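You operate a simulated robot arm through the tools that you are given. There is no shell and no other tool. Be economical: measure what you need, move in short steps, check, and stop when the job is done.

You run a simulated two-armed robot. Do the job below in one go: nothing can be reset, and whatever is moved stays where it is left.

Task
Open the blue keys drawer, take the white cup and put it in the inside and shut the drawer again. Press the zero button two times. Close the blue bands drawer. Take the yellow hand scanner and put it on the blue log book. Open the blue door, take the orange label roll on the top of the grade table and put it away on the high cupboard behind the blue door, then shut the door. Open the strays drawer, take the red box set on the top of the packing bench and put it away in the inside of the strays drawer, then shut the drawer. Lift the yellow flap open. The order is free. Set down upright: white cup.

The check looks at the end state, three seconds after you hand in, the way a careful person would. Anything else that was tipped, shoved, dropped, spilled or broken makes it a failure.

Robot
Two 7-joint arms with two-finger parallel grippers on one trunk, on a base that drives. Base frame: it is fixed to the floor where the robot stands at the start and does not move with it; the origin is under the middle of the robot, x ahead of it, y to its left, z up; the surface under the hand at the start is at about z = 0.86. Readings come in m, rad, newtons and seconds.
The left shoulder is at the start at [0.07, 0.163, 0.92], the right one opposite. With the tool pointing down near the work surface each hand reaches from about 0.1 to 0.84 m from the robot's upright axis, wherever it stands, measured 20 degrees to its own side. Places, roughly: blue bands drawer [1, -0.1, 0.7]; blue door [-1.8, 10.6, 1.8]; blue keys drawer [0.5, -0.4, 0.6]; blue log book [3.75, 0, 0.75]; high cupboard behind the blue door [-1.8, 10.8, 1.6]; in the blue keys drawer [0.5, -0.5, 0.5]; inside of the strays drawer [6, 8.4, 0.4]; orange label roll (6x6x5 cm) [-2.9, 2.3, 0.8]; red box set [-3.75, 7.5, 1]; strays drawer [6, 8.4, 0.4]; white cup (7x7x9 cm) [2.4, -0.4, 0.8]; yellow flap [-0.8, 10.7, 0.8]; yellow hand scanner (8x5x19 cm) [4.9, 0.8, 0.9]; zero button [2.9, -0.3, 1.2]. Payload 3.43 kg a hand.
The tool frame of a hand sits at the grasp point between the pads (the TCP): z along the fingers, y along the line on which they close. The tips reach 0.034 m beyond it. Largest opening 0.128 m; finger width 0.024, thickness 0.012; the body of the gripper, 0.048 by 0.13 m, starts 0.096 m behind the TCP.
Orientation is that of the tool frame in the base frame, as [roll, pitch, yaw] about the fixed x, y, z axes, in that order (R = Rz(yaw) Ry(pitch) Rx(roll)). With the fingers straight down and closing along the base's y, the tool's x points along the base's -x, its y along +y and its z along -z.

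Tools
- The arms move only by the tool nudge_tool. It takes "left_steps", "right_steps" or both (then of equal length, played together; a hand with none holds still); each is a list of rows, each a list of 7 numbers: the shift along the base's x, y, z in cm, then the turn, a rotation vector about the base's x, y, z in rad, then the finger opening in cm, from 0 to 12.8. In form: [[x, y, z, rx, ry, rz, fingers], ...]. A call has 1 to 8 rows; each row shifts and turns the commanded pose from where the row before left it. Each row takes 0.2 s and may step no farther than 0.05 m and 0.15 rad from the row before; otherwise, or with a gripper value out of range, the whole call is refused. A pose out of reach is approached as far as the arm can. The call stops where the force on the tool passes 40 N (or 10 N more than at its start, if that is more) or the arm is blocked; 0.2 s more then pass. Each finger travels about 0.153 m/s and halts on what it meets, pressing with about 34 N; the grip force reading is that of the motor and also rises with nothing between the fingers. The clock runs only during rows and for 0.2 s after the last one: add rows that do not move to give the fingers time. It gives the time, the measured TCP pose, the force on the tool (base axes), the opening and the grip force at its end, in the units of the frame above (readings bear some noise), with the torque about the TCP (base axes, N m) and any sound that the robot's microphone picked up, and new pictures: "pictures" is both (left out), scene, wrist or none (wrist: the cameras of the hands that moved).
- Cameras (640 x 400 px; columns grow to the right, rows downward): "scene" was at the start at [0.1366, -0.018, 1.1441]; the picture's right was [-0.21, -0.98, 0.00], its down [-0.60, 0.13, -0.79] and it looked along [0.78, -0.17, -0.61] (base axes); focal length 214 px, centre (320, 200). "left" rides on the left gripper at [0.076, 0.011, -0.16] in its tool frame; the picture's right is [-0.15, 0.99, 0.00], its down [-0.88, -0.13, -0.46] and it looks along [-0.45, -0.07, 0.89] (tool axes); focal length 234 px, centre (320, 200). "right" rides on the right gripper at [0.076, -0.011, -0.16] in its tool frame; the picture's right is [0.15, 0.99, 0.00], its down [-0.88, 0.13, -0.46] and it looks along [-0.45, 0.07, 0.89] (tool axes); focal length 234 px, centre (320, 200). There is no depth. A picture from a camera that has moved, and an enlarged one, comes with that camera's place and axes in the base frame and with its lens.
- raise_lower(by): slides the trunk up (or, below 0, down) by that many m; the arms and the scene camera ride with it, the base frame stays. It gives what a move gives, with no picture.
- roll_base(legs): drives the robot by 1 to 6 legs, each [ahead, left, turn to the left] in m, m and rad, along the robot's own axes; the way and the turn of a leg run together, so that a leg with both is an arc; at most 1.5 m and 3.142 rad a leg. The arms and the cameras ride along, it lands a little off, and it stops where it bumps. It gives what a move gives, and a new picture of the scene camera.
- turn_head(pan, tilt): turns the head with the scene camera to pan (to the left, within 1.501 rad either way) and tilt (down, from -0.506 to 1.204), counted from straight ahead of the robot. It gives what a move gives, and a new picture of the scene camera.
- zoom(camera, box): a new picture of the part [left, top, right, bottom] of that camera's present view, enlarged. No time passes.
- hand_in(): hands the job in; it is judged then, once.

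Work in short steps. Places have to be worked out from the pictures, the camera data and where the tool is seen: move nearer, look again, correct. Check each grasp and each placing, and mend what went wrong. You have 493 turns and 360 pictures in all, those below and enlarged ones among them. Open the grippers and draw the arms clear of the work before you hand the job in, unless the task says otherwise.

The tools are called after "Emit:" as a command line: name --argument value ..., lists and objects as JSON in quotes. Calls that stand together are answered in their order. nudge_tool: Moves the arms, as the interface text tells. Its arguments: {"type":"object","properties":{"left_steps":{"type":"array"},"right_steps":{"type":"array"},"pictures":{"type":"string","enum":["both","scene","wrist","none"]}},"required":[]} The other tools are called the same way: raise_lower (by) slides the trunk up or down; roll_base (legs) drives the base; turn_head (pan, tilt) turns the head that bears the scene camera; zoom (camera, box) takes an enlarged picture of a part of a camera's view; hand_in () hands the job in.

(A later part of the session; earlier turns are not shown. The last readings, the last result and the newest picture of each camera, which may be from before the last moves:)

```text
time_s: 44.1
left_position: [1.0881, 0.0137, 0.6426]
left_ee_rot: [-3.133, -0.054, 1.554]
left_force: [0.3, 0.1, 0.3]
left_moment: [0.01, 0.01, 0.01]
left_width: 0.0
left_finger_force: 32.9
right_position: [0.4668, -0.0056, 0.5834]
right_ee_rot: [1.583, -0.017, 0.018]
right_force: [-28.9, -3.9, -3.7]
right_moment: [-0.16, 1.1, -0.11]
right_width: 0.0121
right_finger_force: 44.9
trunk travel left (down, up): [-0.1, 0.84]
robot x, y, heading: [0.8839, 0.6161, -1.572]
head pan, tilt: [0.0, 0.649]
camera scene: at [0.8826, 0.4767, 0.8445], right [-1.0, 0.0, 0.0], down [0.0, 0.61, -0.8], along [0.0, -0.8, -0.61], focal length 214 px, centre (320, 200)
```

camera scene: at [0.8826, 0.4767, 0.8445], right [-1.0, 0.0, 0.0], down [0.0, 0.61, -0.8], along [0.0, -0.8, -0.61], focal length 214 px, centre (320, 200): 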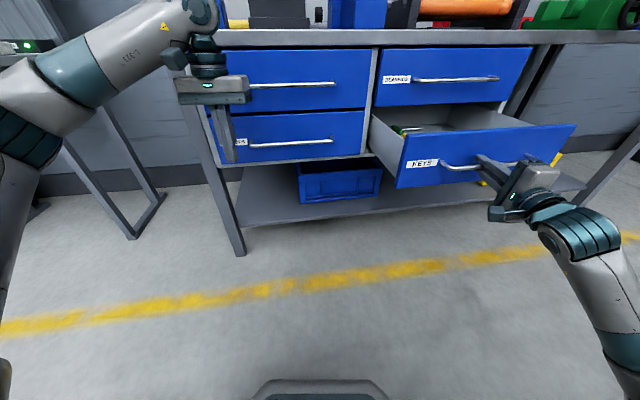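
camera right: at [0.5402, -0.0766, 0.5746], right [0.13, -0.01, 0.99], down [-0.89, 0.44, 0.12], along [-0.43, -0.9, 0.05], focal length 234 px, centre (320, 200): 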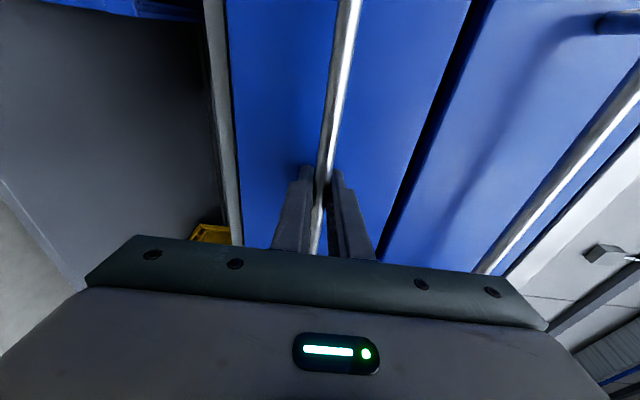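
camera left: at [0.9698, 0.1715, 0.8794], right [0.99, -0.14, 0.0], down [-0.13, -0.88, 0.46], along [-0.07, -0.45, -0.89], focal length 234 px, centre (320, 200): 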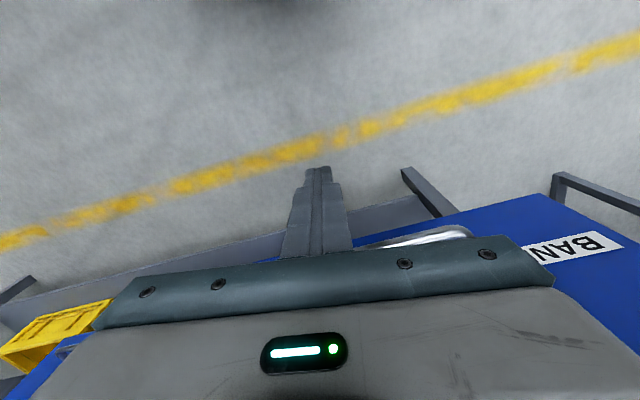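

Open about 23 cm; I pull a bit more, then release.

Emit:
nudge_tool --right_steps '[[0, 2, 0, 0, 0, 0, 0], [0, 2, 0, 0, 0, 0, 0], [0, 2, 0, 0, 0, 0, 0], [0, 2, 0, 0, 0, 0, 0]]' --pictures "none"

Emit:
nudge_tool --right_steps '[[0, 0, 0, 0, 0, 0, 7], [0, 0, 0, 0, 0, 0, 7], [0, 0, 0, 0, 0, 0, 7]]' --pictures "both"

```text
time_s: 45.1
left_position: [1.0901, 0.0145, 0.6423]
left_ee_rot: [-3.129, -0.054, 1.555]
left_force: [0.3, 0.3, 0.0]
left_moment: [0.04, 0.0, 0.0]
left_width: 0.0
left_finger_force: 33.2
right_position: [0.466, 0.0618, 0.5822]
right_ee_rot: [1.578, -0.014, 0.033]
right_force: [8.3, 2.1, 3.0]
right_moment: [-0.26, 1.11, -1.18]
right_width: 0.0118
right_finger_force: 45.0
right hand out of reach, approached as far as the arm can: row 4
trunk travel left (down, up): [-0.1, 0.84]
robot x, y, heading: [0.8848, 0.6127, -1.571]
head pan, tilt: [0.0, 0.649]
```

```text
time_s: 45.9
left_position: [1.0889, 0.0148, 0.6427]
left_ee_rot: [-3.131, -0.054, 1.554]
left_force: [-0.5, 0.6, -0.3]
left_moment: [-0.01, 0.01, 0.01]
left_width: 0.0
left_finger_force: 33.1
right_position: [0.4614, 0.0617, 0.5828]
right_ee_rot: [1.58, -0.014, 0.022]
right_force: [-0.4, 1.0, 0.3]
right_moment: [-0.05, 0.02, 0.02]
right_width: 0.0701
right_finger_force: 0.1
trunk travel left (down, up): [-0.1, 0.84]
robot x, y, heading: [0.8796, 0.6136, -1.564]
head pan, tilt: [0.0, 0.649]
camera scene: at [0.8841, 0.4771, 0.8446], right [-1.0, 0.0, 0.0], down [0.0, 0.6, -0.8], along [0.0, -0.8, -0.6], focal length 214 px, centre (320, 200)
camera right: at [0.5329, 0.2218, 0.5732], right [0.13, -0.01, 0.99], down [-0.89, 0.44, 0.12], along [-0.43, -0.9, 0.05], focal length 234 px, centre (320, 200)
```

scene: 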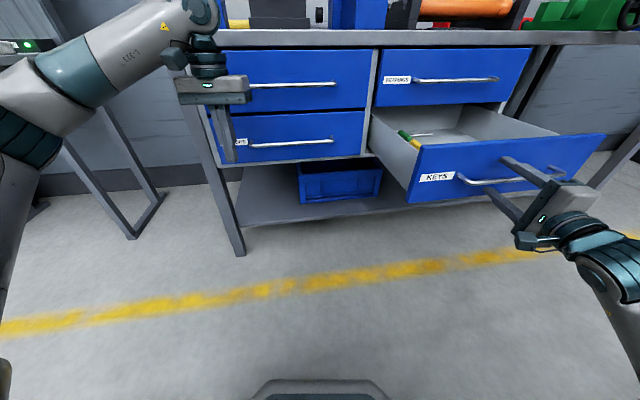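
right: 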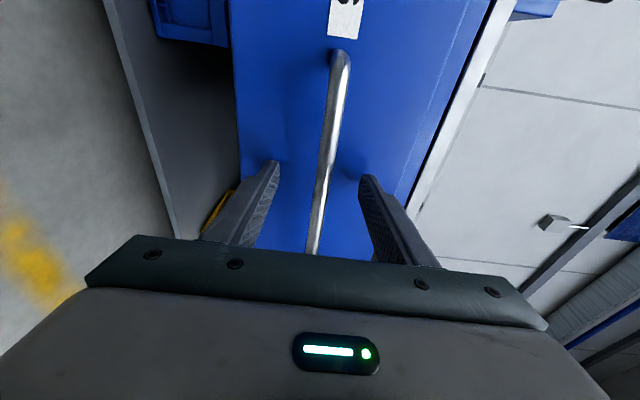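

Open about 30 cm. I drive back with fingers open, raise the trunk, and look into the drawer.

Emit:
roll_base --legs '[[-0.13, 0, 0]]'

Emit:
raise_lower --by 0.45

Emit:
turn_head --pan -0.3 --tilt 0.8

Emit:
zoom --camera "scene" --box '[230, 80, 470, 240]'

```text
time_s: 47.2
left_position: [1.09, 0.1446, 0.6425]
left_ee_rot: [-3.132, -0.055, 1.554]
left_force: [-0.6, -0.7, -0.8]
left_moment: [0.02, -0.03, 0.0]
left_width: 0.0
left_finger_force: 33.0
right_position: [0.4616, 0.191, 0.5824]
right_ee_rot: [1.582, -0.014, 0.02]
right_force: [-0.3, -0.7, 0.2]
right_moment: [0.0, -0.02, 0.0]
right_width: 0.07
right_finger_force: 0.1
trunk travel left (down, up): [-0.1, 0.84]
robot x, y, heading: [0.8832, 0.7406, -1.572]
head pan, tilt: [0.0, 0.649]
camera scene: at [0.8842, 0.6072, 0.8447], right [-1.0, 0.0, 0.0], down [0.0, 0.6, -0.8], along [0.0, -0.8, -0.6], focal length 214 px, centre (320, 200)
```

scene: 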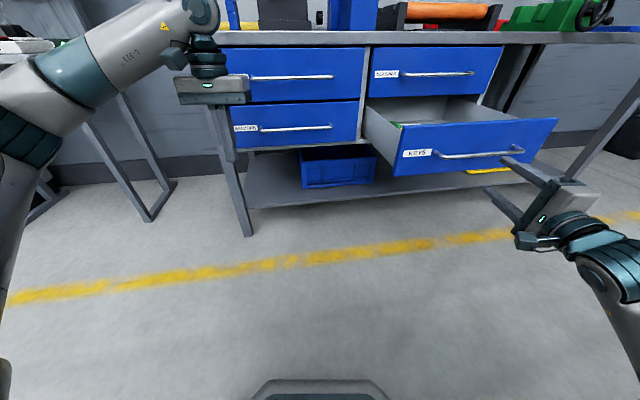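

```text
refused: 0.45 is not a number from -0.4 to 0.4
```

```text
time_s: 48.0
left_position: [1.0895, 0.144, 0.6421]
left_ee_rot: [-3.132, -0.053, 1.553]
left_force: [0.4, 0.2, 0.6]
left_moment: [0.01, -0.02, 0.03]
left_width: 0.0001
left_finger_force: 33.2
right_position: [0.462, 0.1901, 0.582]
right_ee_rot: [1.581, -0.015, 0.02]
right_force: [0.5, -0.2, 0.1]
right_moment: [0.03, -0.01, -0.01]
right_width: 0.0701
right_finger_force: 0.1
trunk travel left (down, up): [-0.1, 0.84]
robot x, y, heading: [0.8837, 0.742, -1.569]
head pan, tilt: [-0.3, 0.799]
camera scene: at [0.8604, 0.6169, 0.8321], right [-0.96, 0.29, 0.0], down [0.21, 0.68, -0.7], along [-0.21, -0.67, -0.72], focal length 214 px, centre (320, 200)
```

scene: 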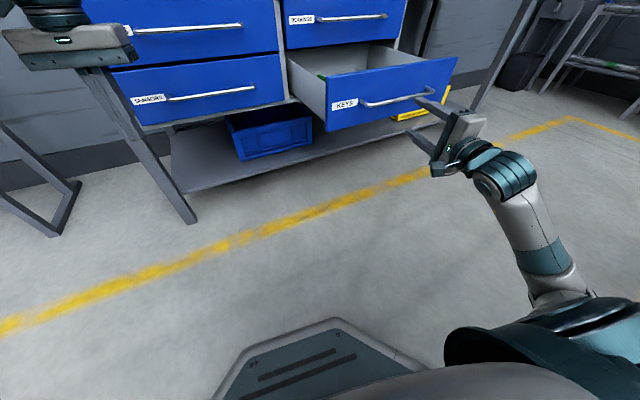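

```text
2.50 times, centred on (350, 160) of scene
camera zoom: at [0.8604, 0.6169, 0.8321], right [-0.96, 0.29, 0.0], down [0.21, 0.68, -0.7], along [-0.21, -0.67, -0.72], focal length 536 px, centre (245, 300)
```

zoom: 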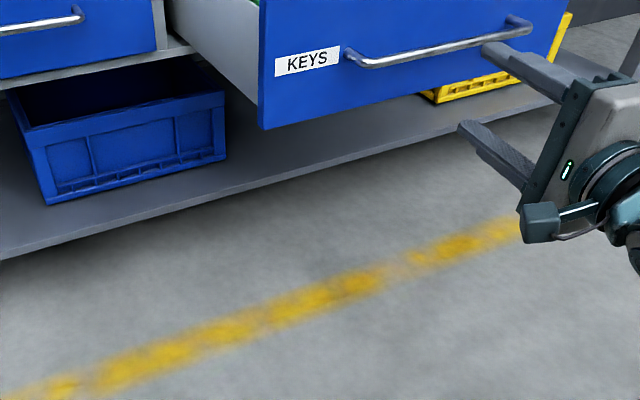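

I raise the trunk 0.4 (hands end above the bench height region) and look into the drawer from there.

Emit:
raise_lower --by 0.4

Emit:
turn_head --pan -0.4 --tilt 0.75

Emit:
zoom --camera "scene" --box '[200, 60, 440, 210]'

```text
time_s: 51.9
left_position: [1.0884, 0.1435, 1.0429]
left_ee_rot: [-3.131, -0.055, 1.554]
left_force: [-0.3, 1.4, 0.4]
left_moment: [0.02, -0.01, 0.04]
left_width: 0.0
left_finger_force: 32.7
right_position: [0.461, 0.1906, 0.9824]
right_ee_rot: [1.58, -0.014, 0.021]
right_force: [-0.7, 1.2, 0.3]
right_moment: [0.02, 0.04, -0.02]
right_width: 0.0701
right_finger_force: 0.0
trunk travel left (down, up): [-0.5, 0.44]
robot x, y, heading: [0.8811, 0.7482, -1.572]
head pan, tilt: [-0.3, 0.799]
```

```text
time_s: 52.5
left_position: [1.0895, 0.1454, 1.043]
left_ee_rot: [-3.131, -0.055, 1.553]
left_force: [-0.9, 0.5, 0.5]
left_moment: [-0.01, -0.01, -0.01]
left_width: 0.0001
left_finger_force: 32.9
right_position: [0.4621, 0.1901, 0.983]
right_ee_rot: [1.581, -0.014, 0.021]
right_force: [-0.2, -0.3, 0.3]
right_moment: [0.03, -0.02, 0.01]
right_width: 0.0702
right_finger_force: 0.1
trunk travel left (down, up): [-0.5, 0.44]
robot x, y, heading: [0.8822, 0.7452, -1.572]
head pan, tilt: [-0.4, 0.75]
camera scene: at [0.852, 0.6176, 1.236], right [-0.92, 0.39, 0.0], down [0.27, 0.63, -0.73], along [-0.28, -0.67, -0.68], focal length 214 px, centre (320, 200)
```

scene: 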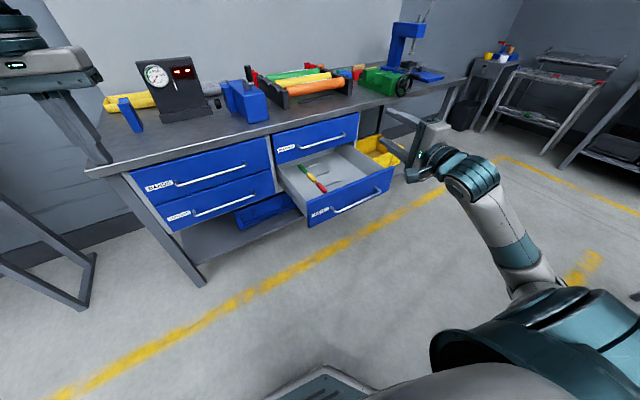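

```text
2.67 times, centred on (320, 135) of scene
camera zoom: at [0.852, 0.6176, 1.236], right [-0.92, 0.39, 0.0], down [0.27, 0.63, -0.73], along [-0.28, -0.67, -0.68], focal length 572 px, centre (320, 373)
```

zoom: 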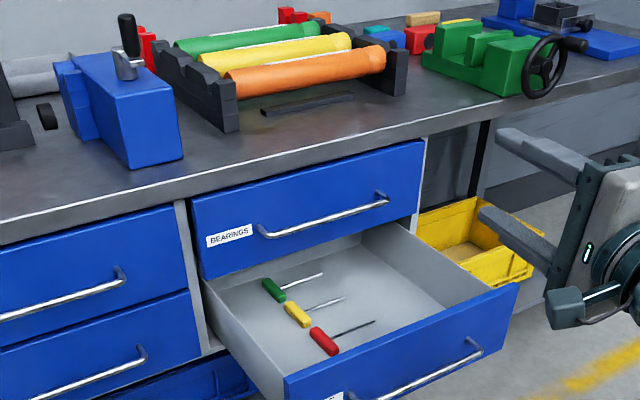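

The three screwdrivers lie in the left half; the right half (x≈0.42) is free for the cup. I turn the right hand back to pointing down and strafe along the aisle toward the cup.

Emit:
nudge_tool --right_steps '[[0, 0, 2, 0.0864, 0.0864, 0.0864, 10], [0, 0, 2, 0.0864, 0.0864, 0.0864, 10], [0, 0, 2, 0.0864, 0.0864, 0.0864, 10], [0, 0, 2, 0.0864, 0.0864, 0.0864, 10], [0, 0, 2, 0.0864, 0.0864, 0.0864, 10], [0, 0, 0, 0.0864, 0.0864, 0.0864, 10], [0, 0, 0, 0.0864, 0.0864, 0.0864, 10]]' --pictures "none"

Emit:
nudge_tool --right_steps '[[0, 0, 0, 0.0864, 0.0864, 0.0864, 10], [0, 0, 0, 0.0864, 0.0864, 0.0864, 10], [0, 0, 0, 0.0864, 0.0864, 0.0864, 10], [0, 0, 0, 0.0864, 0.0864, 0.0864, 10], [0, 0, 0, 0.0864, 0.0864, 0.0864, 10], [0, 0, 0, 0.0864, 0.0864, 0.0864, 10], [0, 0, 0, 0.0864, 0.0864, 0.0864, 10]]' --pictures "none"

Emit:
turn_head --pan 0.7 --tilt 0.4

```text
time_s: 54.1
left_position: [1.0899, 0.1439, 1.0419]
left_ee_rot: [-3.128, -0.053, 1.553]
left_force: [-0.4, 0.8, -0.2]
left_moment: [-0.02, 0.02, 0.01]
left_width: 0.0
left_finger_force: 32.7
right_position: [0.4622, 0.191, 1.0825]
right_ee_rot: [2.369, 0.314, 0.791]
right_force: [0.1, -0.3, 0.1]
right_moment: [0.01, 0.01, 0.01]
right_width: 0.1
right_finger_force: 0.1
trunk travel left (down, up): [-0.5, 0.44]
robot x, y, heading: [0.8851, 0.7422, -1.569]
head pan, tilt: [-0.4, 0.75]
```

```text
time_s: 55.7
left_position: [1.0911, 0.1434, 1.0432]
left_ee_rot: [-3.13, -0.054, 1.554]
left_force: [-0.1, 0.7, 0.1]
left_moment: [0.01, -0.02, -0.01]
left_width: 0.0
left_finger_force: 32.4
right_position: [0.4614, 0.1895, 1.082]
right_ee_rot: [-3.129, -0.025, 1.558]
right_force: [-0.4, -1.4, 0.0]
right_moment: [0.03, -0.01, -0.04]
right_width: 0.1
right_finger_force: 0.1
trunk travel left (down, up): [-0.5, 0.44]
robot x, y, heading: [0.8832, 0.7442, -1.567]
head pan, tilt: [-0.4, 0.75]
```

```text
time_s: 57.0
left_position: [1.0898, 0.1449, 1.0428]
left_ee_rot: [-3.13, -0.055, 1.553]
left_force: [0.2, 0.0, 0.0]
left_moment: [0.01, -0.02, 0.05]
left_width: 0.0001
left_finger_force: 33.1
right_position: [0.4613, 0.191, 1.0821]
right_ee_rot: [-3.134, -0.02, 1.557]
right_force: [0.6, -1.0, 0.5]
right_moment: [0.03, -0.02, -0.01]
right_width: 0.1001
right_finger_force: 0.0
trunk travel left (down, up): [-0.5, 0.44]
robot x, y, heading: [0.8818, 0.7459, -1.576]
head pan, tilt: [0.7, 0.4]
camera scene: at [0.9439, 0.6229, 1.2671], right [-0.77, -0.64, 0.0], down [-0.25, 0.3, -0.92], along [0.59, -0.7, -0.39], focal length 214 px, centre (320, 200)
```

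scene: 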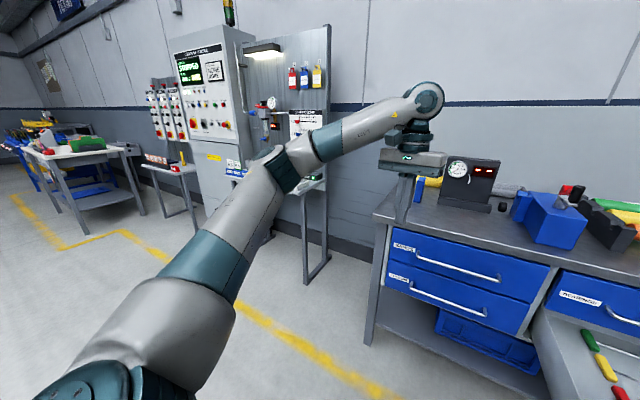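

Aisle is clear. I strafe 1.4 m to stand before the cup's shelf.

Emit:
roll_base --legs '[[0, 1.4, 0]]'

Emit:
turn_head --pan 0.1 --tilt 0.35

```text
time_s: 64.1
left_position: [2.5223, 0.1597, 1.0425]
left_ee_rot: [-3.129, -0.054, 1.569]
left_force: [-1.2, -0.4, -0.5]
left_moment: [0.01, 0.0, 0.01]
left_width: 0.0
left_finger_force: 32.6
right_position: [1.8929, 0.1947, 1.0815]
right_ee_rot: [-3.131, -0.023, 1.574]
right_force: [0.8, 1.4, 0.6]
right_moment: [0.0, 0.02, 0.05]
right_width: 0.0998
right_finger_force: 0.0
trunk travel left (down, up): [-0.5, 0.44]
robot x, y, heading: [2.3064, 0.7551, -1.557]
head pan, tilt: [0.7, 0.4]
camera scene: at [2.3696, 0.6352, 1.2671], right [-0.75, -0.66, 0.0], down [-0.26, 0.29, -0.92], along [0.6, -0.7, -0.39], focal length 214 px, centre (320, 200)
```

scene: 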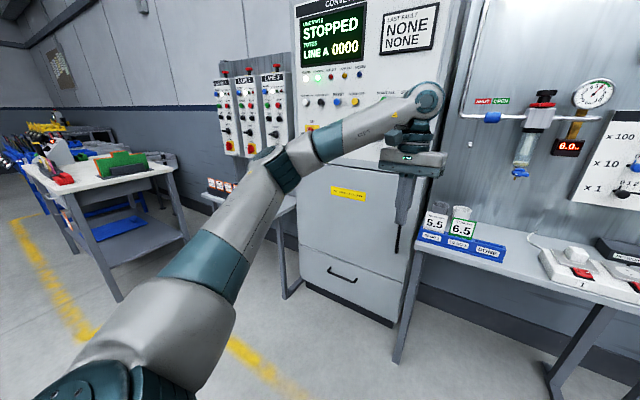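

```text
time_s: 65.1
left_position: [2.5234, 0.1585, 1.0421]
left_ee_rot: [-3.132, -0.053, 1.568]
left_force: [-0.5, -0.1, -0.3]
left_moment: [0.01, 0.01, 0.01]
left_width: 0.0001
left_finger_force: 32.9
right_position: [1.893, 0.1959, 1.0821]
right_ee_rot: [-3.132, -0.024, 1.573]
right_force: [0.1, -0.8, -0.2]
right_moment: [0.01, -0.01, 0.02]
right_width: 0.1
right_finger_force: 0.1
trunk travel left (down, up): [-0.5, 0.44]
robot x, y, heading: [2.309, 0.7558, -1.551]
head pan, tilt: [0.099, 0.351]
camera scene: at [2.3195, 0.6126, 1.2717], right [-0.99, -0.12, 0.0], down [-0.04, 0.34, -0.94], along [0.11, -0.93, -0.34], focal length 214 px, centre (320, 200)
```

scene: 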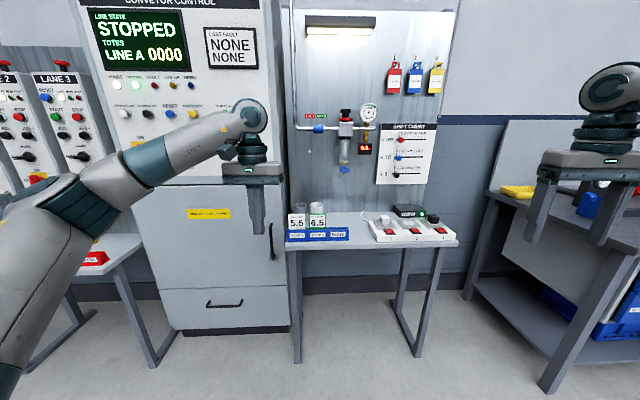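

I zoom on the shelf with the cup and on the control panel.

Emit:
zoom --camera "scene" --box '[270, 180, 470, 270]'

Emit:
zoom --camera "scene" --box '[80, 0, 280, 125]'

```text
3.20 times, centred on (370, 225) of scene
camera zoom: at [2.3195, 0.6126, 1.2717], right [-0.99, -0.12, 0.0], down [-0.04, 0.34, -0.94], along [0.11, -0.93, -0.34], focal length 686 px, centre (160, 120)
```

zoom: 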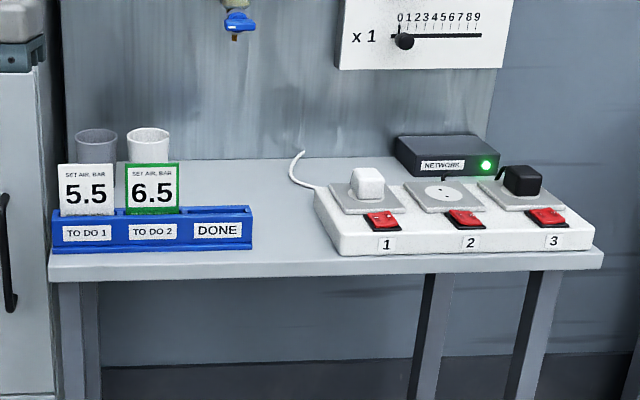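

```text
3.20 times, centred on (180, 62) of scene
camera zoom: at [2.3195, 0.6126, 1.2717], right [-0.99, -0.12, 0.0], down [-0.04, 0.34, -0.94], along [0.11, -0.93, -0.34], focal length 686 px, centre (768, 640)
```

zoom: 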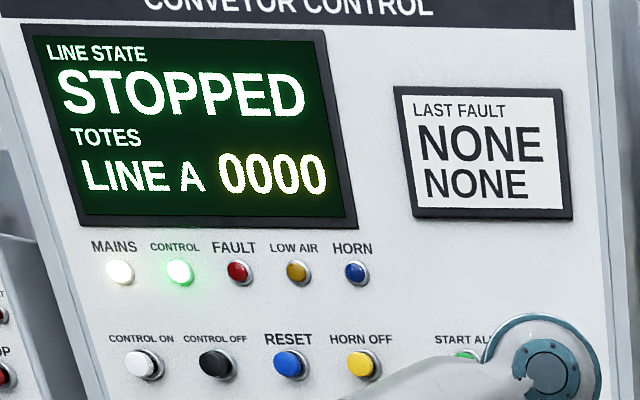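

White cup stands right of a grey one, behind the card rack. I drive 0.3 ahead with the left hand opened and shifted off the cabinet side, to look from the wrist.

Emit:
nudge_tool --left_steps '[[-3, 0, 2, 0, 0, 0, 8], [-3, 0, 2, 0, 0, 0, 10]]' --pictures "none"

Emit:
roll_base --legs '[[0.33, 0, -0.01]]'

Emit:
nudge_tool --left_steps '[[0, 0, 0, 0, 0, 0, 10]]' --pictures "wrist"

```text
time_s: 65.7
left_position: [2.4607, 0.1627, 1.0843]
left_ee_rot: [-3.131, -0.055, 1.569]
left_force: [-0.6, -0.3, 0.1]
left_moment: [-0.03, -0.04, 0.0]
left_width: 0.1001
left_finger_force: 0.1
right_position: [1.8938, 0.1953, 1.0817]
right_ee_rot: [-3.133, -0.021, 1.574]
right_force: [-0.3, -0.7, 0.0]
right_moment: [0.01, -0.04, -0.01]
right_width: 0.1001
right_finger_force: 0.0
trunk travel left (down, up): [-0.5, 0.44]
robot x, y, heading: [2.3066, 0.7538, -1.554]
head pan, tilt: [0.099, 0.351]
```

```text
time_s: 68.0
left_position: [2.4673, -0.1764, 1.0841]
left_ee_rot: [-3.132, -0.054, 1.568]
left_force: [-1.3, -0.7, 0.5]
left_moment: [0.03, 0.0, -0.01]
left_width: 0.1
left_finger_force: 0.1
right_position: [1.8981, -0.1421, 1.0827]
right_ee_rot: [-3.131, -0.023, 1.571]
right_force: [-0.5, 0.4, -0.2]
right_moment: [0.07, 0.02, 0.0]
right_width: 0.0999
right_finger_force: 0.0
trunk travel left (down, up): [-0.5, 0.44]
robot x, y, heading: [2.309, 0.4173, -1.557]
head pan, tilt: [0.099, 0.351]
camera scene: at [2.3242, 0.275, 1.2716], right [-0.99, -0.11, 0.0], down [-0.04, 0.34, -0.94], along [0.11, -0.93, -0.34], focal length 214 px, centre (320, 200)
```

scene: 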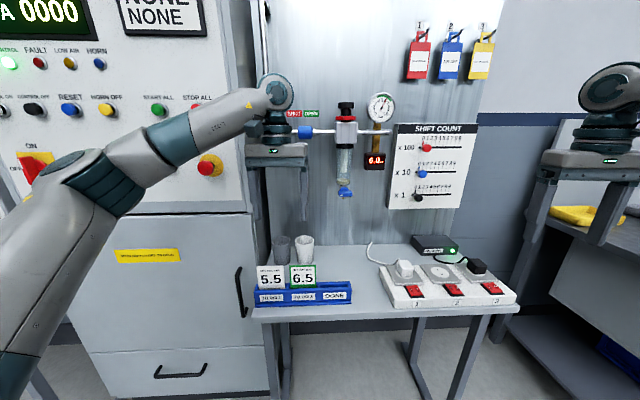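

```text
time_s: 68.3
left_position: [2.4666, -0.1761, 1.0837]
left_ee_rot: [-3.131, -0.051, 1.568]
left_force: [0.4, 0.4, 0.7]
left_moment: [0.02, 0.03, -0.02]
left_width: 0.0997
left_finger_force: 0.1
right_position: [1.896, -0.1411, 1.0817]
right_ee_rot: [-3.133, -0.021, 1.571]
right_force: [-0.4, 0.2, -0.3]
right_moment: [-0.02, 0.0, -0.01]
right_width: 0.0999
right_finger_force: 0.0
trunk travel left (down, up): [-0.5, 0.44]
robot x, y, heading: [2.3118, 0.4154, -1.559]
head pan, tilt: [0.099, 0.351]
camera left: at [2.4791, -0.1084, 1.247], right [0.99, -0.15, -0.02], down [-0.13, -0.9, 0.41], along [-0.08, -0.4, -0.91], focal length 234 px, centre (320, 200)
```

left: 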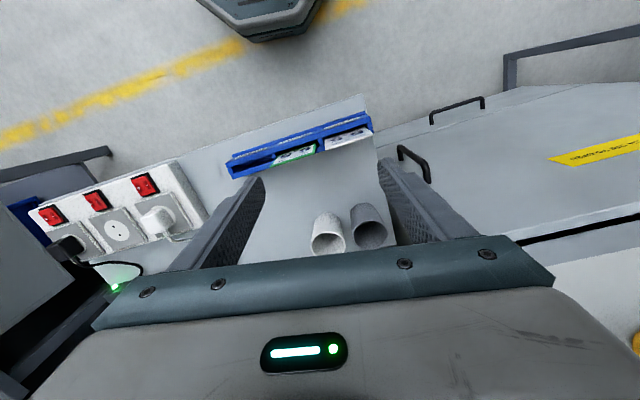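

White cup is at about (2.445, -0.383), grey one 9 cm beside it. I turn the left hand 90° so it closes along y, clear of the grey cup.

Emit:
nudge_tool --left_steps '[[0, 0, 0, 0, 0, 0.14, 10], [0, 0, 0, 0, 0, 0.14, 10], [0, 0, 0, 0, 0, 0.14, 10], [0, 0, 0, 0, 0, 0.14, 10], [0, 0, 0, 0, 0, 0.14, 10], [0, 0, 0, 0, 0, 0.14, 10]]' --pictures "none"

Emit:
nudge_tool --left_steps '[[0, 0, 0, 0, 0, 0.145, 10], [0, 0, 0, 0, 0, 0.145, 10], [0, 0, 0, 0, 0, 0.145, 10], [0, 0, 0, 0, 0, 0.145, 10], [0, 0, 0, 0.03, 0.05, 0.145, 10]]' --pictures "none"

Emit:
roll_base --legs '[[0.1, 0, -0.01]]'

Emit:
nudge_tool --left_steps '[[0, 0, -2, 0, 0, 0, 10]]' --pictures "wrist"

```text
time_s: 69.8
left_position: [2.4665, -0.176, 1.0844]
left_ee_rot: [-3.132, -0.056, 2.409]
left_force: [0.0, 0.4, -0.3]
left_moment: [0.02, -0.04, -0.03]
left_width: 0.1001
left_finger_force: 0.0
right_position: [1.8972, -0.1418, 1.0815]
right_ee_rot: [-3.131, -0.02, 1.571]
right_force: [-0.3, 0.1, -0.9]
right_moment: [-0.02, 0.02, -0.01]
right_width: 0.1
right_finger_force: 0.0
trunk travel left (down, up): [-0.5, 0.44]
robot x, y, heading: [2.3126, 0.4192, -1.556]
head pan, tilt: [0.099, 0.351]
```

```text
refused: row 5 steps farther than a row can; nothing moved
```

```text
time_s: 70.9
left_position: [2.4613, -0.2783, 1.0843]
left_ee_rot: [-3.13, -0.054, 2.395]
left_force: [0.2, -0.8, -0.2]
left_moment: [0.03, -0.03, -0.03]
left_width: 0.1001
left_finger_force: 0.0
right_position: [1.8907, -0.2363, 1.0819]
right_ee_rot: [-3.131, -0.023, 1.558]
right_force: [0.0, -1.2, -0.1]
right_moment: [0.01, 0.0, 0.03]
right_width: 0.1
right_finger_force: 0.0
trunk travel left (down, up): [-0.5, 0.44]
robot x, y, heading: [2.3145, 0.3191, -1.567]
head pan, tilt: [0.099, 0.351]
camera scene: at [2.3233, 0.1745, 1.2716], right [-0.99, -0.1, 0.0], down [-0.03, 0.34, -0.94], along [0.1, -0.93, -0.34], focal length 214 px, centre (320, 200)
```

scene: 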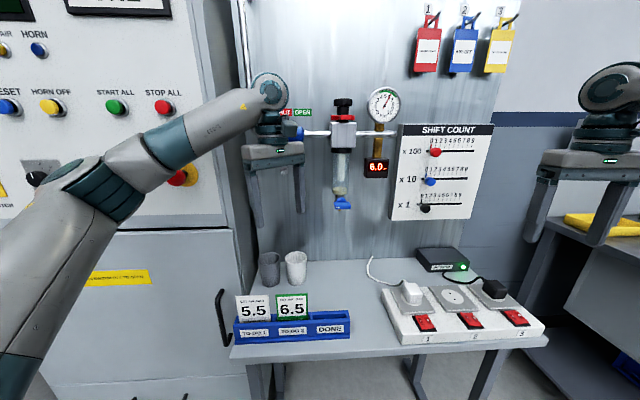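

```text
time_s: 71.3
left_position: [2.4623, -0.2789, 1.0664]
left_ee_rot: [-3.129, -0.054, 2.396]
left_force: [0.2, 0.5, 0.1]
left_moment: [0.03, 0.01, -0.01]
left_width: 0.0997
left_finger_force: 0.0
right_position: [1.8918, -0.2372, 1.0813]
right_ee_rot: [-3.132, -0.023, 1.56]
right_force: [0.0, 0.3, -0.3]
right_moment: [-0.01, 0.02, -0.03]
right_width: 0.1
right_finger_force: 0.0
trunk travel left (down, up): [-0.5, 0.44]
robot x, y, heading: [2.3095, 0.3178, -1.571]
head pan, tilt: [0.099, 0.351]
camera left: at [2.4212, -0.2237, 1.2285], right [0.78, 0.63, -0.02], down [0.58, -0.71, 0.41], along [0.24, -0.33, -0.91], focal length 234 px, centre (320, 200)
```

left: 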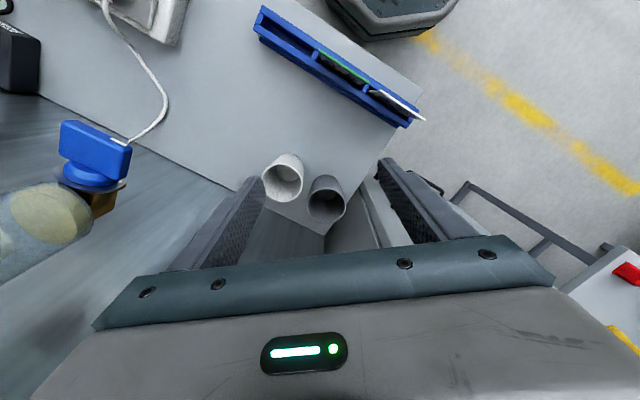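

I finish the rotation and look again from over the cup.

Emit:
nudge_tool --left_steps '[[0, -1, 0, 0, 0, 0.149, 10], [0, -2, 0, 0, 0, 0.149, 10], [0, -2, -2, 0, 0, 0.149, 10], [-1, -2, -3, 0, 0, 0.149, 10], [-0.5, -1.5, -3, 0, 0, 0.149, 10]]' --pictures "wrist"

```text
time_s: 72.5
left_position: [2.4536, -0.3357, 1.0255]
left_ee_rot: [-3.083, -0.078, 3.084]
left_force: [-22.3, 15.5, 2.1]
left_moment: [-1.75, -2.49, -0.82]
left_width: 0.0999
left_finger_force: 0.1
right_position: [1.9018, -0.221, 1.0897]
right_ee_rot: [-3.128, -0.006, 1.572]
right_force: [-0.4, -0.2, -0.4]
right_moment: [0.04, 0.0, -0.04]
right_width: 0.1
right_finger_force: 0.0
trunk travel left (down, up): [-0.5, 0.44]
robot x, y, heading: [2.3149, 0.3236, -1.557]
head pan, tilt: [0.099, 0.351]
stopped in row 5 (left hand): the force on the tool passed its limit at 90 N (the readings are from after the stop); the commanded pose is now the measured one
camera left: at [2.3903, -0.3121, 1.1896], right [0.2, 0.98, -0.07], down [0.91, -0.16, 0.39], along [0.37, -0.14, -0.92], focal length 234 px, centre (320, 200)
```

left: 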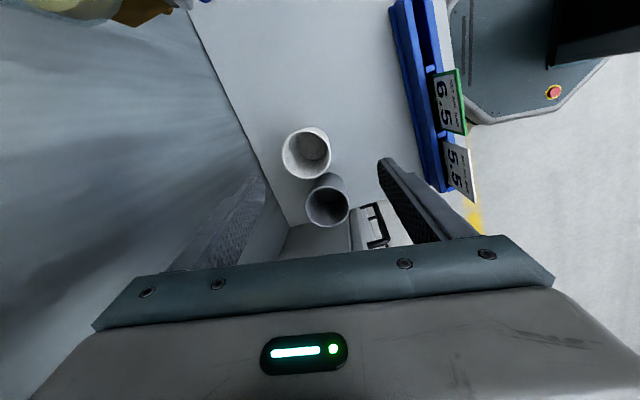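

Something was touched. I look at the scene before moving on.

Emit:
turn_head --pan 0.3 --tilt 0.3

```text
time_s: 73.2
left_position: [2.4528, -0.3362, 1.0263]
left_ee_rot: [-3.085, -0.079, 3.086]
left_force: [-40.4, 38.9, 10.4]
left_moment: [-5.12, -4.88, -1.27]
left_width: 0.1
left_finger_force: 0.2
right_position: [1.9015, -0.2187, 1.0954]
right_ee_rot: [-3.124, -0.002, 1.568]
right_force: [-1.0, 0.1, 1.1]
right_moment: [0.01, 0.05, -0.01]
right_width: 0.1
right_finger_force: 0.1
trunk travel left (down, up): [-0.5, 0.44]
robot x, y, heading: [2.313, 0.3251, -1.564]
head pan, tilt: [0.3, 0.3]
camera scene: at [2.3498, 0.2038, 1.2786], right [-0.95, -0.3, 0.01], down [-0.1, 0.26, -0.96], along [0.29, -0.92, -0.28], focal length 214 px, centre (320, 200)
```

scene: 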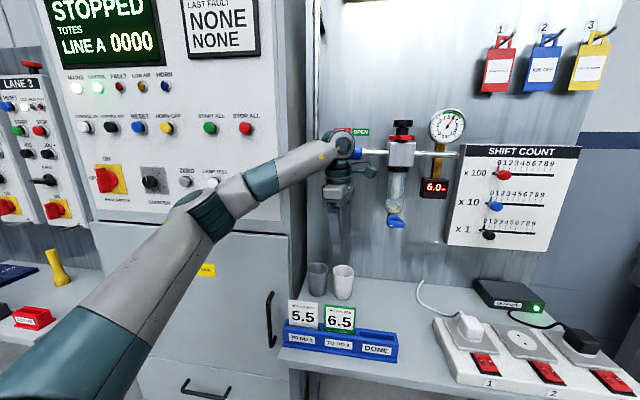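

My wrist bears on the air valve pipe on the wall at z≈1.23. I retreat along +y, then will come in lower, under the pipe.

Emit:
nudge_tool --left_steps '[[0, 2, 0, 0, 0, 0, 10], [0, 3, 0, 0, 0, 0, 10], [0, 3, 0, 0, 0, 0, 10], [0, 2, 0, 0, 0, 0, 10]]' --pictures "scene"

Emit:
zoom --camera "scene" --box '[290, 90, 490, 240]'

```text
time_s: 73.5
left_position: [2.4531, -0.3361, 1.027]
left_ee_rot: [-3.082, -0.082, 3.081]
left_force: [-25.1, 18.0, -3.3]
left_moment: [-1.75, -2.73, -0.96]
left_width: 0.1002
left_finger_force: 0.0
right_position: [1.902, -0.2231, 1.0904]
right_ee_rot: [-3.127, -0.008, 1.57]
right_force: [0.9, 0.9, 0.2]
right_moment: [-0.03, -0.02, -0.02]
right_width: 0.1
right_finger_force: 0.1
trunk travel left (down, up): [-0.5, 0.44]
robot x, y, heading: [2.3119, 0.321, -1.554]
head pan, tilt: [0.3, 0.3]
stopped in row 1 (left hand): the force on the tool passed its limit at 90 N (the readings are from after the stop); the commanded pose is now the measured one
camera scene: at [2.3482, 0.1994, 1.2776], right [-0.95, -0.31, 0.01], down [-0.09, 0.27, -0.96], along [0.29, -0.91, -0.28], focal length 214 px, centre (320, 200)
```

scene: 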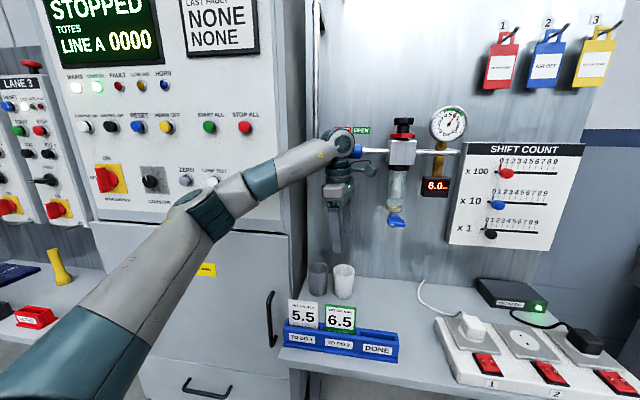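

```text
2.67 times, centred on (390, 165) of scene
camera zoom: at [2.3482, 0.1994, 1.2776], right [-0.95, -0.31, 0.01], down [-0.09, 0.27, -0.96], along [0.29, -0.91, -0.28], focal length 572 px, centre (133, 293)
```

zoom: 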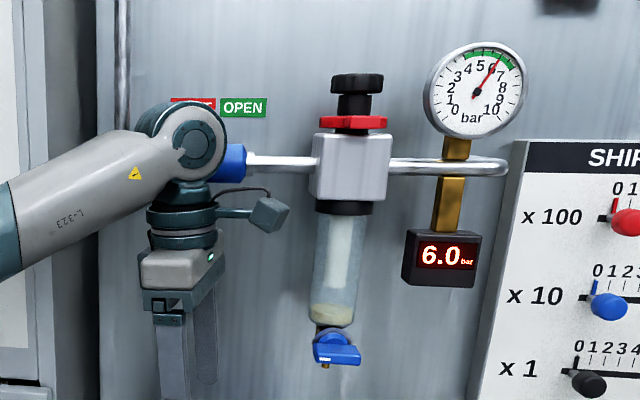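

The wrist is still loaded; I back the whole base off by 0.15 instead.

Emit:
roll_base --legs '[[-0.15, 0, 0]]'

Emit:
zoom --camera "scene" --box '[60, 20, 460, 260]'

```text
time_s: 74.8
left_position: [2.445, -0.2029, 1.0139]
left_ee_rot: [-3.1, -0.077, 3.083]
left_force: [-0.1, -0.2, -0.5]
left_moment: [-0.03, -0.03, -0.03]
left_width: 0.0999
left_finger_force: 0.0
right_position: [1.8941, -0.0852, 1.0818]
right_ee_rot: [-3.132, -0.02, 1.562]
right_force: [-0.3, 0.3, 0.3]
right_moment: [-0.04, 0.01, 0.01]
right_width: 0.1
right_finger_force: 0.0
trunk travel left (down, up): [-0.5, 0.44]
robot x, y, heading: [2.3144, 0.4683, -1.564]
head pan, tilt: [0.3, 0.3]
camera scene: at [2.3421, 0.3313, 1.2764], right [-0.95, -0.3, 0.0], down [-0.09, 0.28, -0.96], along [0.29, -0.91, -0.3], focal length 214 px, centre (320, 200)
```

scene: 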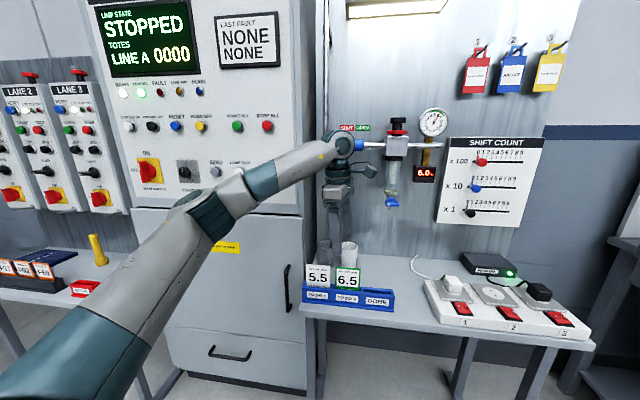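

```text
1.60 times, centred on (260, 140) of scene
camera zoom: at [2.3421, 0.3313, 1.2764], right [-0.95, -0.3, 0.0], down [-0.09, 0.28, -0.96], along [0.29, -0.91, -0.3], focal length 343 px, centre (416, 296)
```

zoom: 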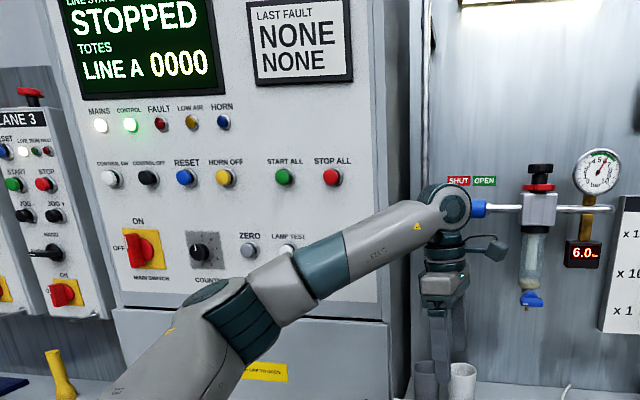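

Free again, and the panel readings look unchanged. The cup is better taken with the right hand from the open side, tilted so its wrist stays off the pipe. I tuck the left hand back and turn the right one 45° with a 20° lean.

Emit:
nudge_tool --left_steps '[[-1, 4.5, 0, 0, 0, 0, 0], [-1, 4.5, 0, 0, 0, 0, 0], [-1, 4.5, 0, 0, 0, 0, 0], [0, 4.5, 0, 0, 0, 0, 0], [0, 4, 0, 0, 0, 0, 0], [0, 0, 0, 0, 0, 0, 0], [0, 0, 0, 0, 0, 0, 0], [0, 0, 0, 0, 0, 0, 0]]' --right_steps '[[0, 0, 0, 0, 0, 0.131, 9], [0, 0, 0, 0, 0, 0.131, 9], [0, 0, 0, 0, 0, 0.131, 9], [0, 0, 0, 0, 0, 0.131, 9], [0, 0, 0, 0, 0, 0.131, 9], [0, 0, 0, 0, 0, 0.131, 9], [0, 0, 0, -0.09, -0.09, 0, 9], [0, 0, 0, -0.09, -0.09, 0, 9]]' --pictures "scene"

```text
time_s: 76.7
left_position: [2.4166, 0.0192, 1.0106]
left_ee_rot: [-3.102, -0.074, 3.084]
left_force: [-0.3, -0.3, 0.3]
left_moment: [-0.01, -0.03, 0.01]
left_width: 0.0002
left_finger_force: 32.9
right_position: [1.9562, -0.0432, 1.0591]
right_ee_rot: [-3.134, 0.235, 2.345]
right_force: [0.3, -0.5, -0.5]
right_moment: [0.02, -0.01, -0.01]
right_width: 0.09
right_finger_force: 0.0
right hand out of reach, approached as far as the arm can: row 5, 6, 8
trunk travel left (down, up): [-0.5, 0.44]
robot x, y, heading: [2.3114, 0.4687, -1.562]
head pan, tilt: [0.3, 0.3]
camera scene: at [2.3417, 0.3318, 1.2765], right [-0.95, -0.3, 0.0], down [-0.09, 0.28, -0.96], along [0.29, -0.91, -0.3], focal length 214 px, centre (320, 200)
```

scene: 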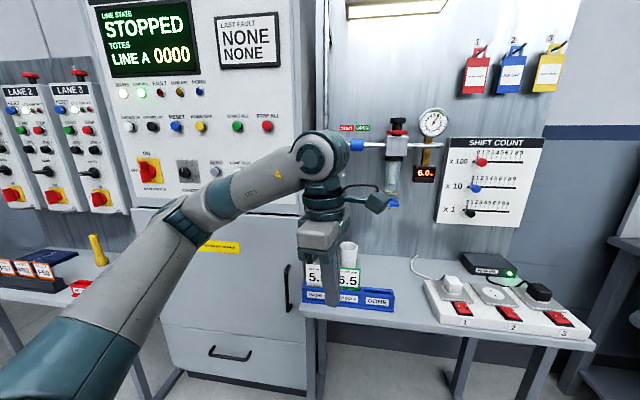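

Orientation reached (13° lean). I drive to x≈2.5, y≈0.38.

Emit:
roll_base --legs '[[0.09, 0.19, 0]]'

Emit:
turn_head --pan -0.1 --tilt 0.6

Emit:
nudge_tool --right_steps '[[4.5, -2, 0, 0, 0, 0, 9], [4.5, -2, 0, 0, 0, 0, 9], [4.5, -2, -1, 0, 0, 0, 9], [4, -2, -2, 0, 0, 0, 9]]' --pictures "both"

```text
time_s: 78.3
left_position: [2.6117, -0.0725, 1.0101]
left_ee_rot: [-3.103, -0.076, 3.083]
left_force: [0.9, -0.1, -0.4]
left_moment: [-0.02, 0.04, 0.03]
left_width: 0.0001
left_finger_force: 32.5
right_position: [2.1509, -0.1333, 1.0603]
right_ee_rot: [-3.134, 0.23, 2.344]
right_force: [-0.2, -0.3, -0.3]
right_moment: [0.03, 0.03, 0.0]
right_width: 0.0904
right_finger_force: 0.0
trunk travel left (down, up): [-0.5, 0.44]
robot x, y, heading: [2.5035, 0.386, -1.567]
head pan, tilt: [0.3, 0.3]
camera scene: at [2.5369, 0.2413, 1.2763], right [-0.95, -0.3, 0.0], down [-0.09, 0.28, -0.96], along [0.29, -0.91, -0.3], focal length 214 px, centre (320, 200)
```

scene: 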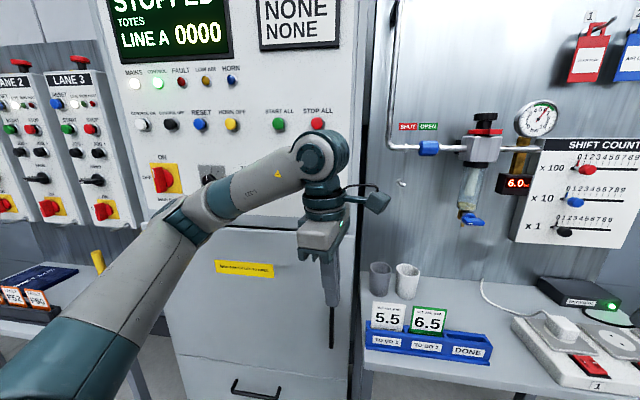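

```text
time_s: 79.2
left_position: [2.6107, -0.0708, 1.0101]
left_ee_rot: [-3.101, -0.076, 3.084]
left_force: [-1.1, -0.2, -0.5]
left_moment: [0.03, 0.01, 0.03]
left_width: 0.0001
left_finger_force: 33.0
right_position: [2.1509, -0.1342, 1.0596]
right_ee_rot: [-3.131, 0.231, 2.345]
right_force: [0.2, 0.7, 0.6]
right_moment: [0.01, 0.01, -0.01]
right_width: 0.09
right_finger_force: 0.1
trunk travel left (down, up): [-0.5, 0.44]
robot x, y, heading: [2.5074, 0.3823, -1.565]
head pan, tilt: [-0.099, 0.6]
camera scene: at [2.4999, 0.2427, 1.249], right [-1.0, 0.09, 0.0], down [0.05, 0.56, -0.83], along [-0.08, -0.82, -0.56], focal length 214 px, centre (320, 200)
```

scene: 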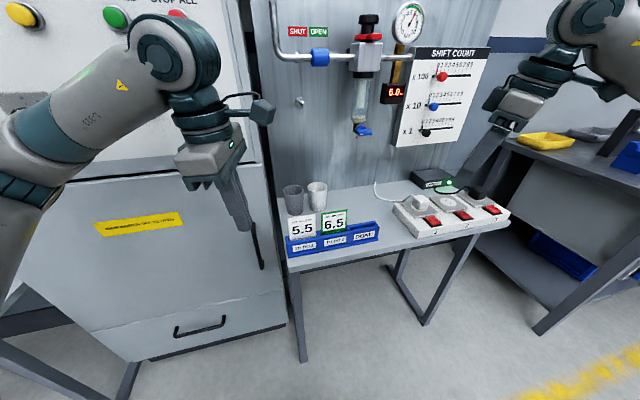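

```text
refused: row 3 steps farther than a row can; nothing moved
```

Valve looks unchanged. I move the right hand above the cup at a safe height.

Emit:
nudge_tool --right_steps '[[4.2, -2, 0, 0, 0, 0, 9], [4.2, -2, 0, 0, 0, 0, 9], [4.2, -2, -1, 0, 0, 0, 9], [4.2, -2, -1, 0, 0, 0, 9], [4, -2, -2, 0, 0, 0, 9], [3, -3, -2, 0, 0, 0, 9]]' --pictures "both"

```text
time_s: 80.6
left_position: [2.608, -0.0731, 1.0092]
left_ee_rot: [-3.105, -0.076, 3.085]
left_force: [0.2, -0.3, 0.0]
left_moment: [0.02, -0.01, -0.01]
left_width: 0.0
left_finger_force: 32.4
right_position: [2.3737, -0.2546, 1.006]
right_ee_rot: [-3.136, 0.233, 2.342]
right_force: [0.7, -0.1, 0.0]
right_moment: [0.03, -0.03, 0.01]
right_width: 0.0901
right_finger_force: 0.0
right hand out of reach, approached as far as the arm can: row 6
trunk travel left (down, up): [-0.5, 0.44]
robot x, y, heading: [2.5095, 0.3835, -1.569]
head pan, tilt: [-0.099, 0.6]
camera scene: at [2.4988, 0.2407, 1.2487], right [-1.0, 0.09, 0.0], down [0.05, 0.56, -0.82], along [-0.08, -0.82, -0.57], focal length 214 px, centre (320, 200)
camera right: at [2.2892, -0.1827, 1.1433], right [0.61, 0.79, -0.04], down [0.62, -0.45, 0.65], along [0.49, -0.42, -0.76], focal length 234 px, centre (320, 200)
```

scene: 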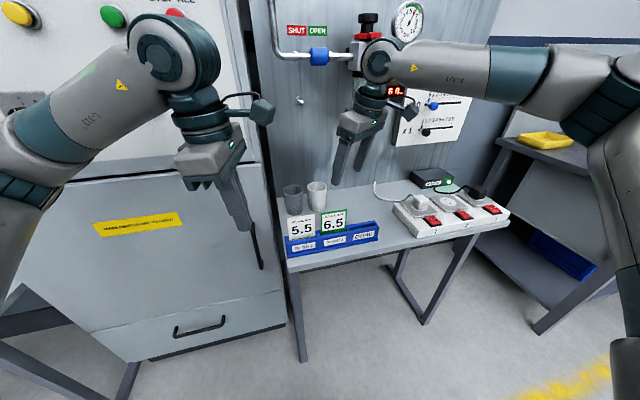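
right: 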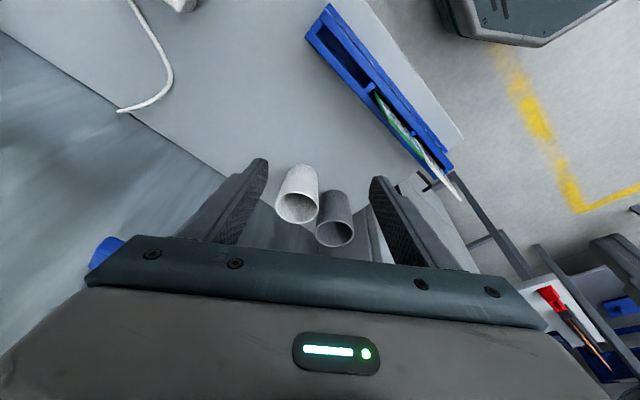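

The arm is near its inward limit. I lower the hand straight down first, then use the base for the rest.

Emit:
nudge_tool --right_steps '[[0, 0, -3, 0, 0, 0, 9], [0, 0, -2, 0, 0, 0, 9]]' --pictures "none"

```text
time_s: 81.2
left_position: [2.6102, -0.0721, 1.0102]
left_ee_rot: [-3.101, -0.077, 3.083]
left_force: [-0.6, 0.1, -0.9]
left_moment: [-0.01, 0.0, 0.0]
left_width: 0.0
left_finger_force: 33.3
right_position: [2.377, -0.2511, 0.9582]
right_ee_rot: [-3.131, 0.234, 2.343]
right_force: [-0.5, 0.7, -0.3]
right_moment: [0.0, 0.0, 0.0]
right_width: 0.0901
right_finger_force: 0.0
trunk travel left (down, up): [-0.5, 0.44]
robot x, y, heading: [2.5075, 0.3796, -1.565]
head pan, tilt: [-0.099, 0.6]
```

Still reachable there. I drive 0.09 ahead and 0.06 left to get over the cup.

Emit:
roll_base --legs '[[0.09, 0.06, 0]]'

Emit:
nudge_tool --right_steps '[[0, 0, 0, 0, 0, 0, 9]]' --pictures "wrist"

```text
time_s: 82.4
left_position: [2.6739, -0.1604, 1.0102]
left_ee_rot: [-3.104, -0.076, 3.085]
left_force: [0.0, -0.5, -0.3]
left_moment: [0.03, 0.03, 0.03]
left_width: 0.0
left_finger_force: 32.9
right_position: [2.4382, -0.3397, 0.9581]
right_ee_rot: [-3.134, 0.233, 2.346]
right_force: [-0.1, 0.6, -0.2]
right_moment: [0.01, 0.04, -0.03]
right_width: 0.0902
right_finger_force: 0.1
trunk travel left (down, up): [-0.5, 0.44]
robot x, y, heading: [2.5675, 0.2923, -1.566]
head pan, tilt: [-0.099, 0.6]
camera scene: at [2.5619, 0.1534, 1.2489], right [-1.0, 0.09, 0.0], down [0.05, 0.56, -0.82], along [-0.08, -0.82, -0.57], focal length 214 px, centre (320, 200)
```

scene: 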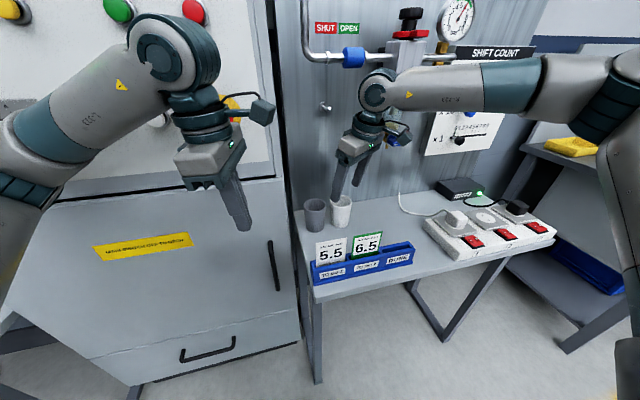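

```text
time_s: 82.8
left_position: [2.6729, -0.1588, 1.0106]
left_ee_rot: [-3.102, -0.076, 3.086]
left_force: [0.3, 0.3, -0.6]
left_moment: [0.02, -0.03, -0.02]
left_width: 0.0
left_finger_force: 33.1
right_position: [2.4371, -0.34, 0.957]
right_ee_rot: [-3.133, 0.234, 2.347]
right_force: [-0.4, -0.1, 0.1]
right_moment: [-0.01, -0.01, -0.03]
right_width: 0.0901
right_finger_force: 0.0
trunk travel left (down, up): [-0.5, 0.44]
robot x, y, heading: [2.5716, 0.2954, -1.563]
head pan, tilt: [-0.099, 0.6]
camera right: at [2.3526, -0.2671, 1.0959], right [0.61, 0.79, -0.04], down [0.62, -0.44, 0.65], along [0.49, -0.42, -0.76], focal length 234 px, centre (320, 200)
```

right: 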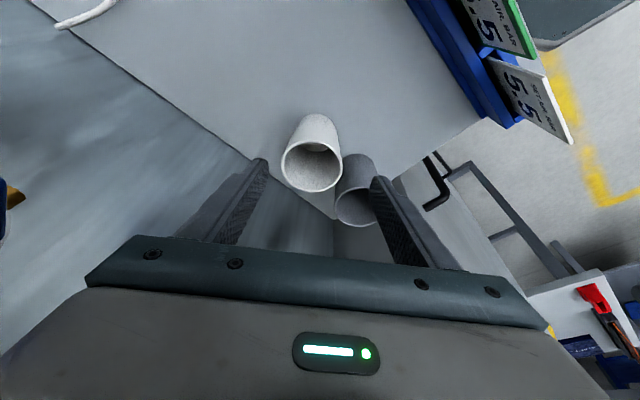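

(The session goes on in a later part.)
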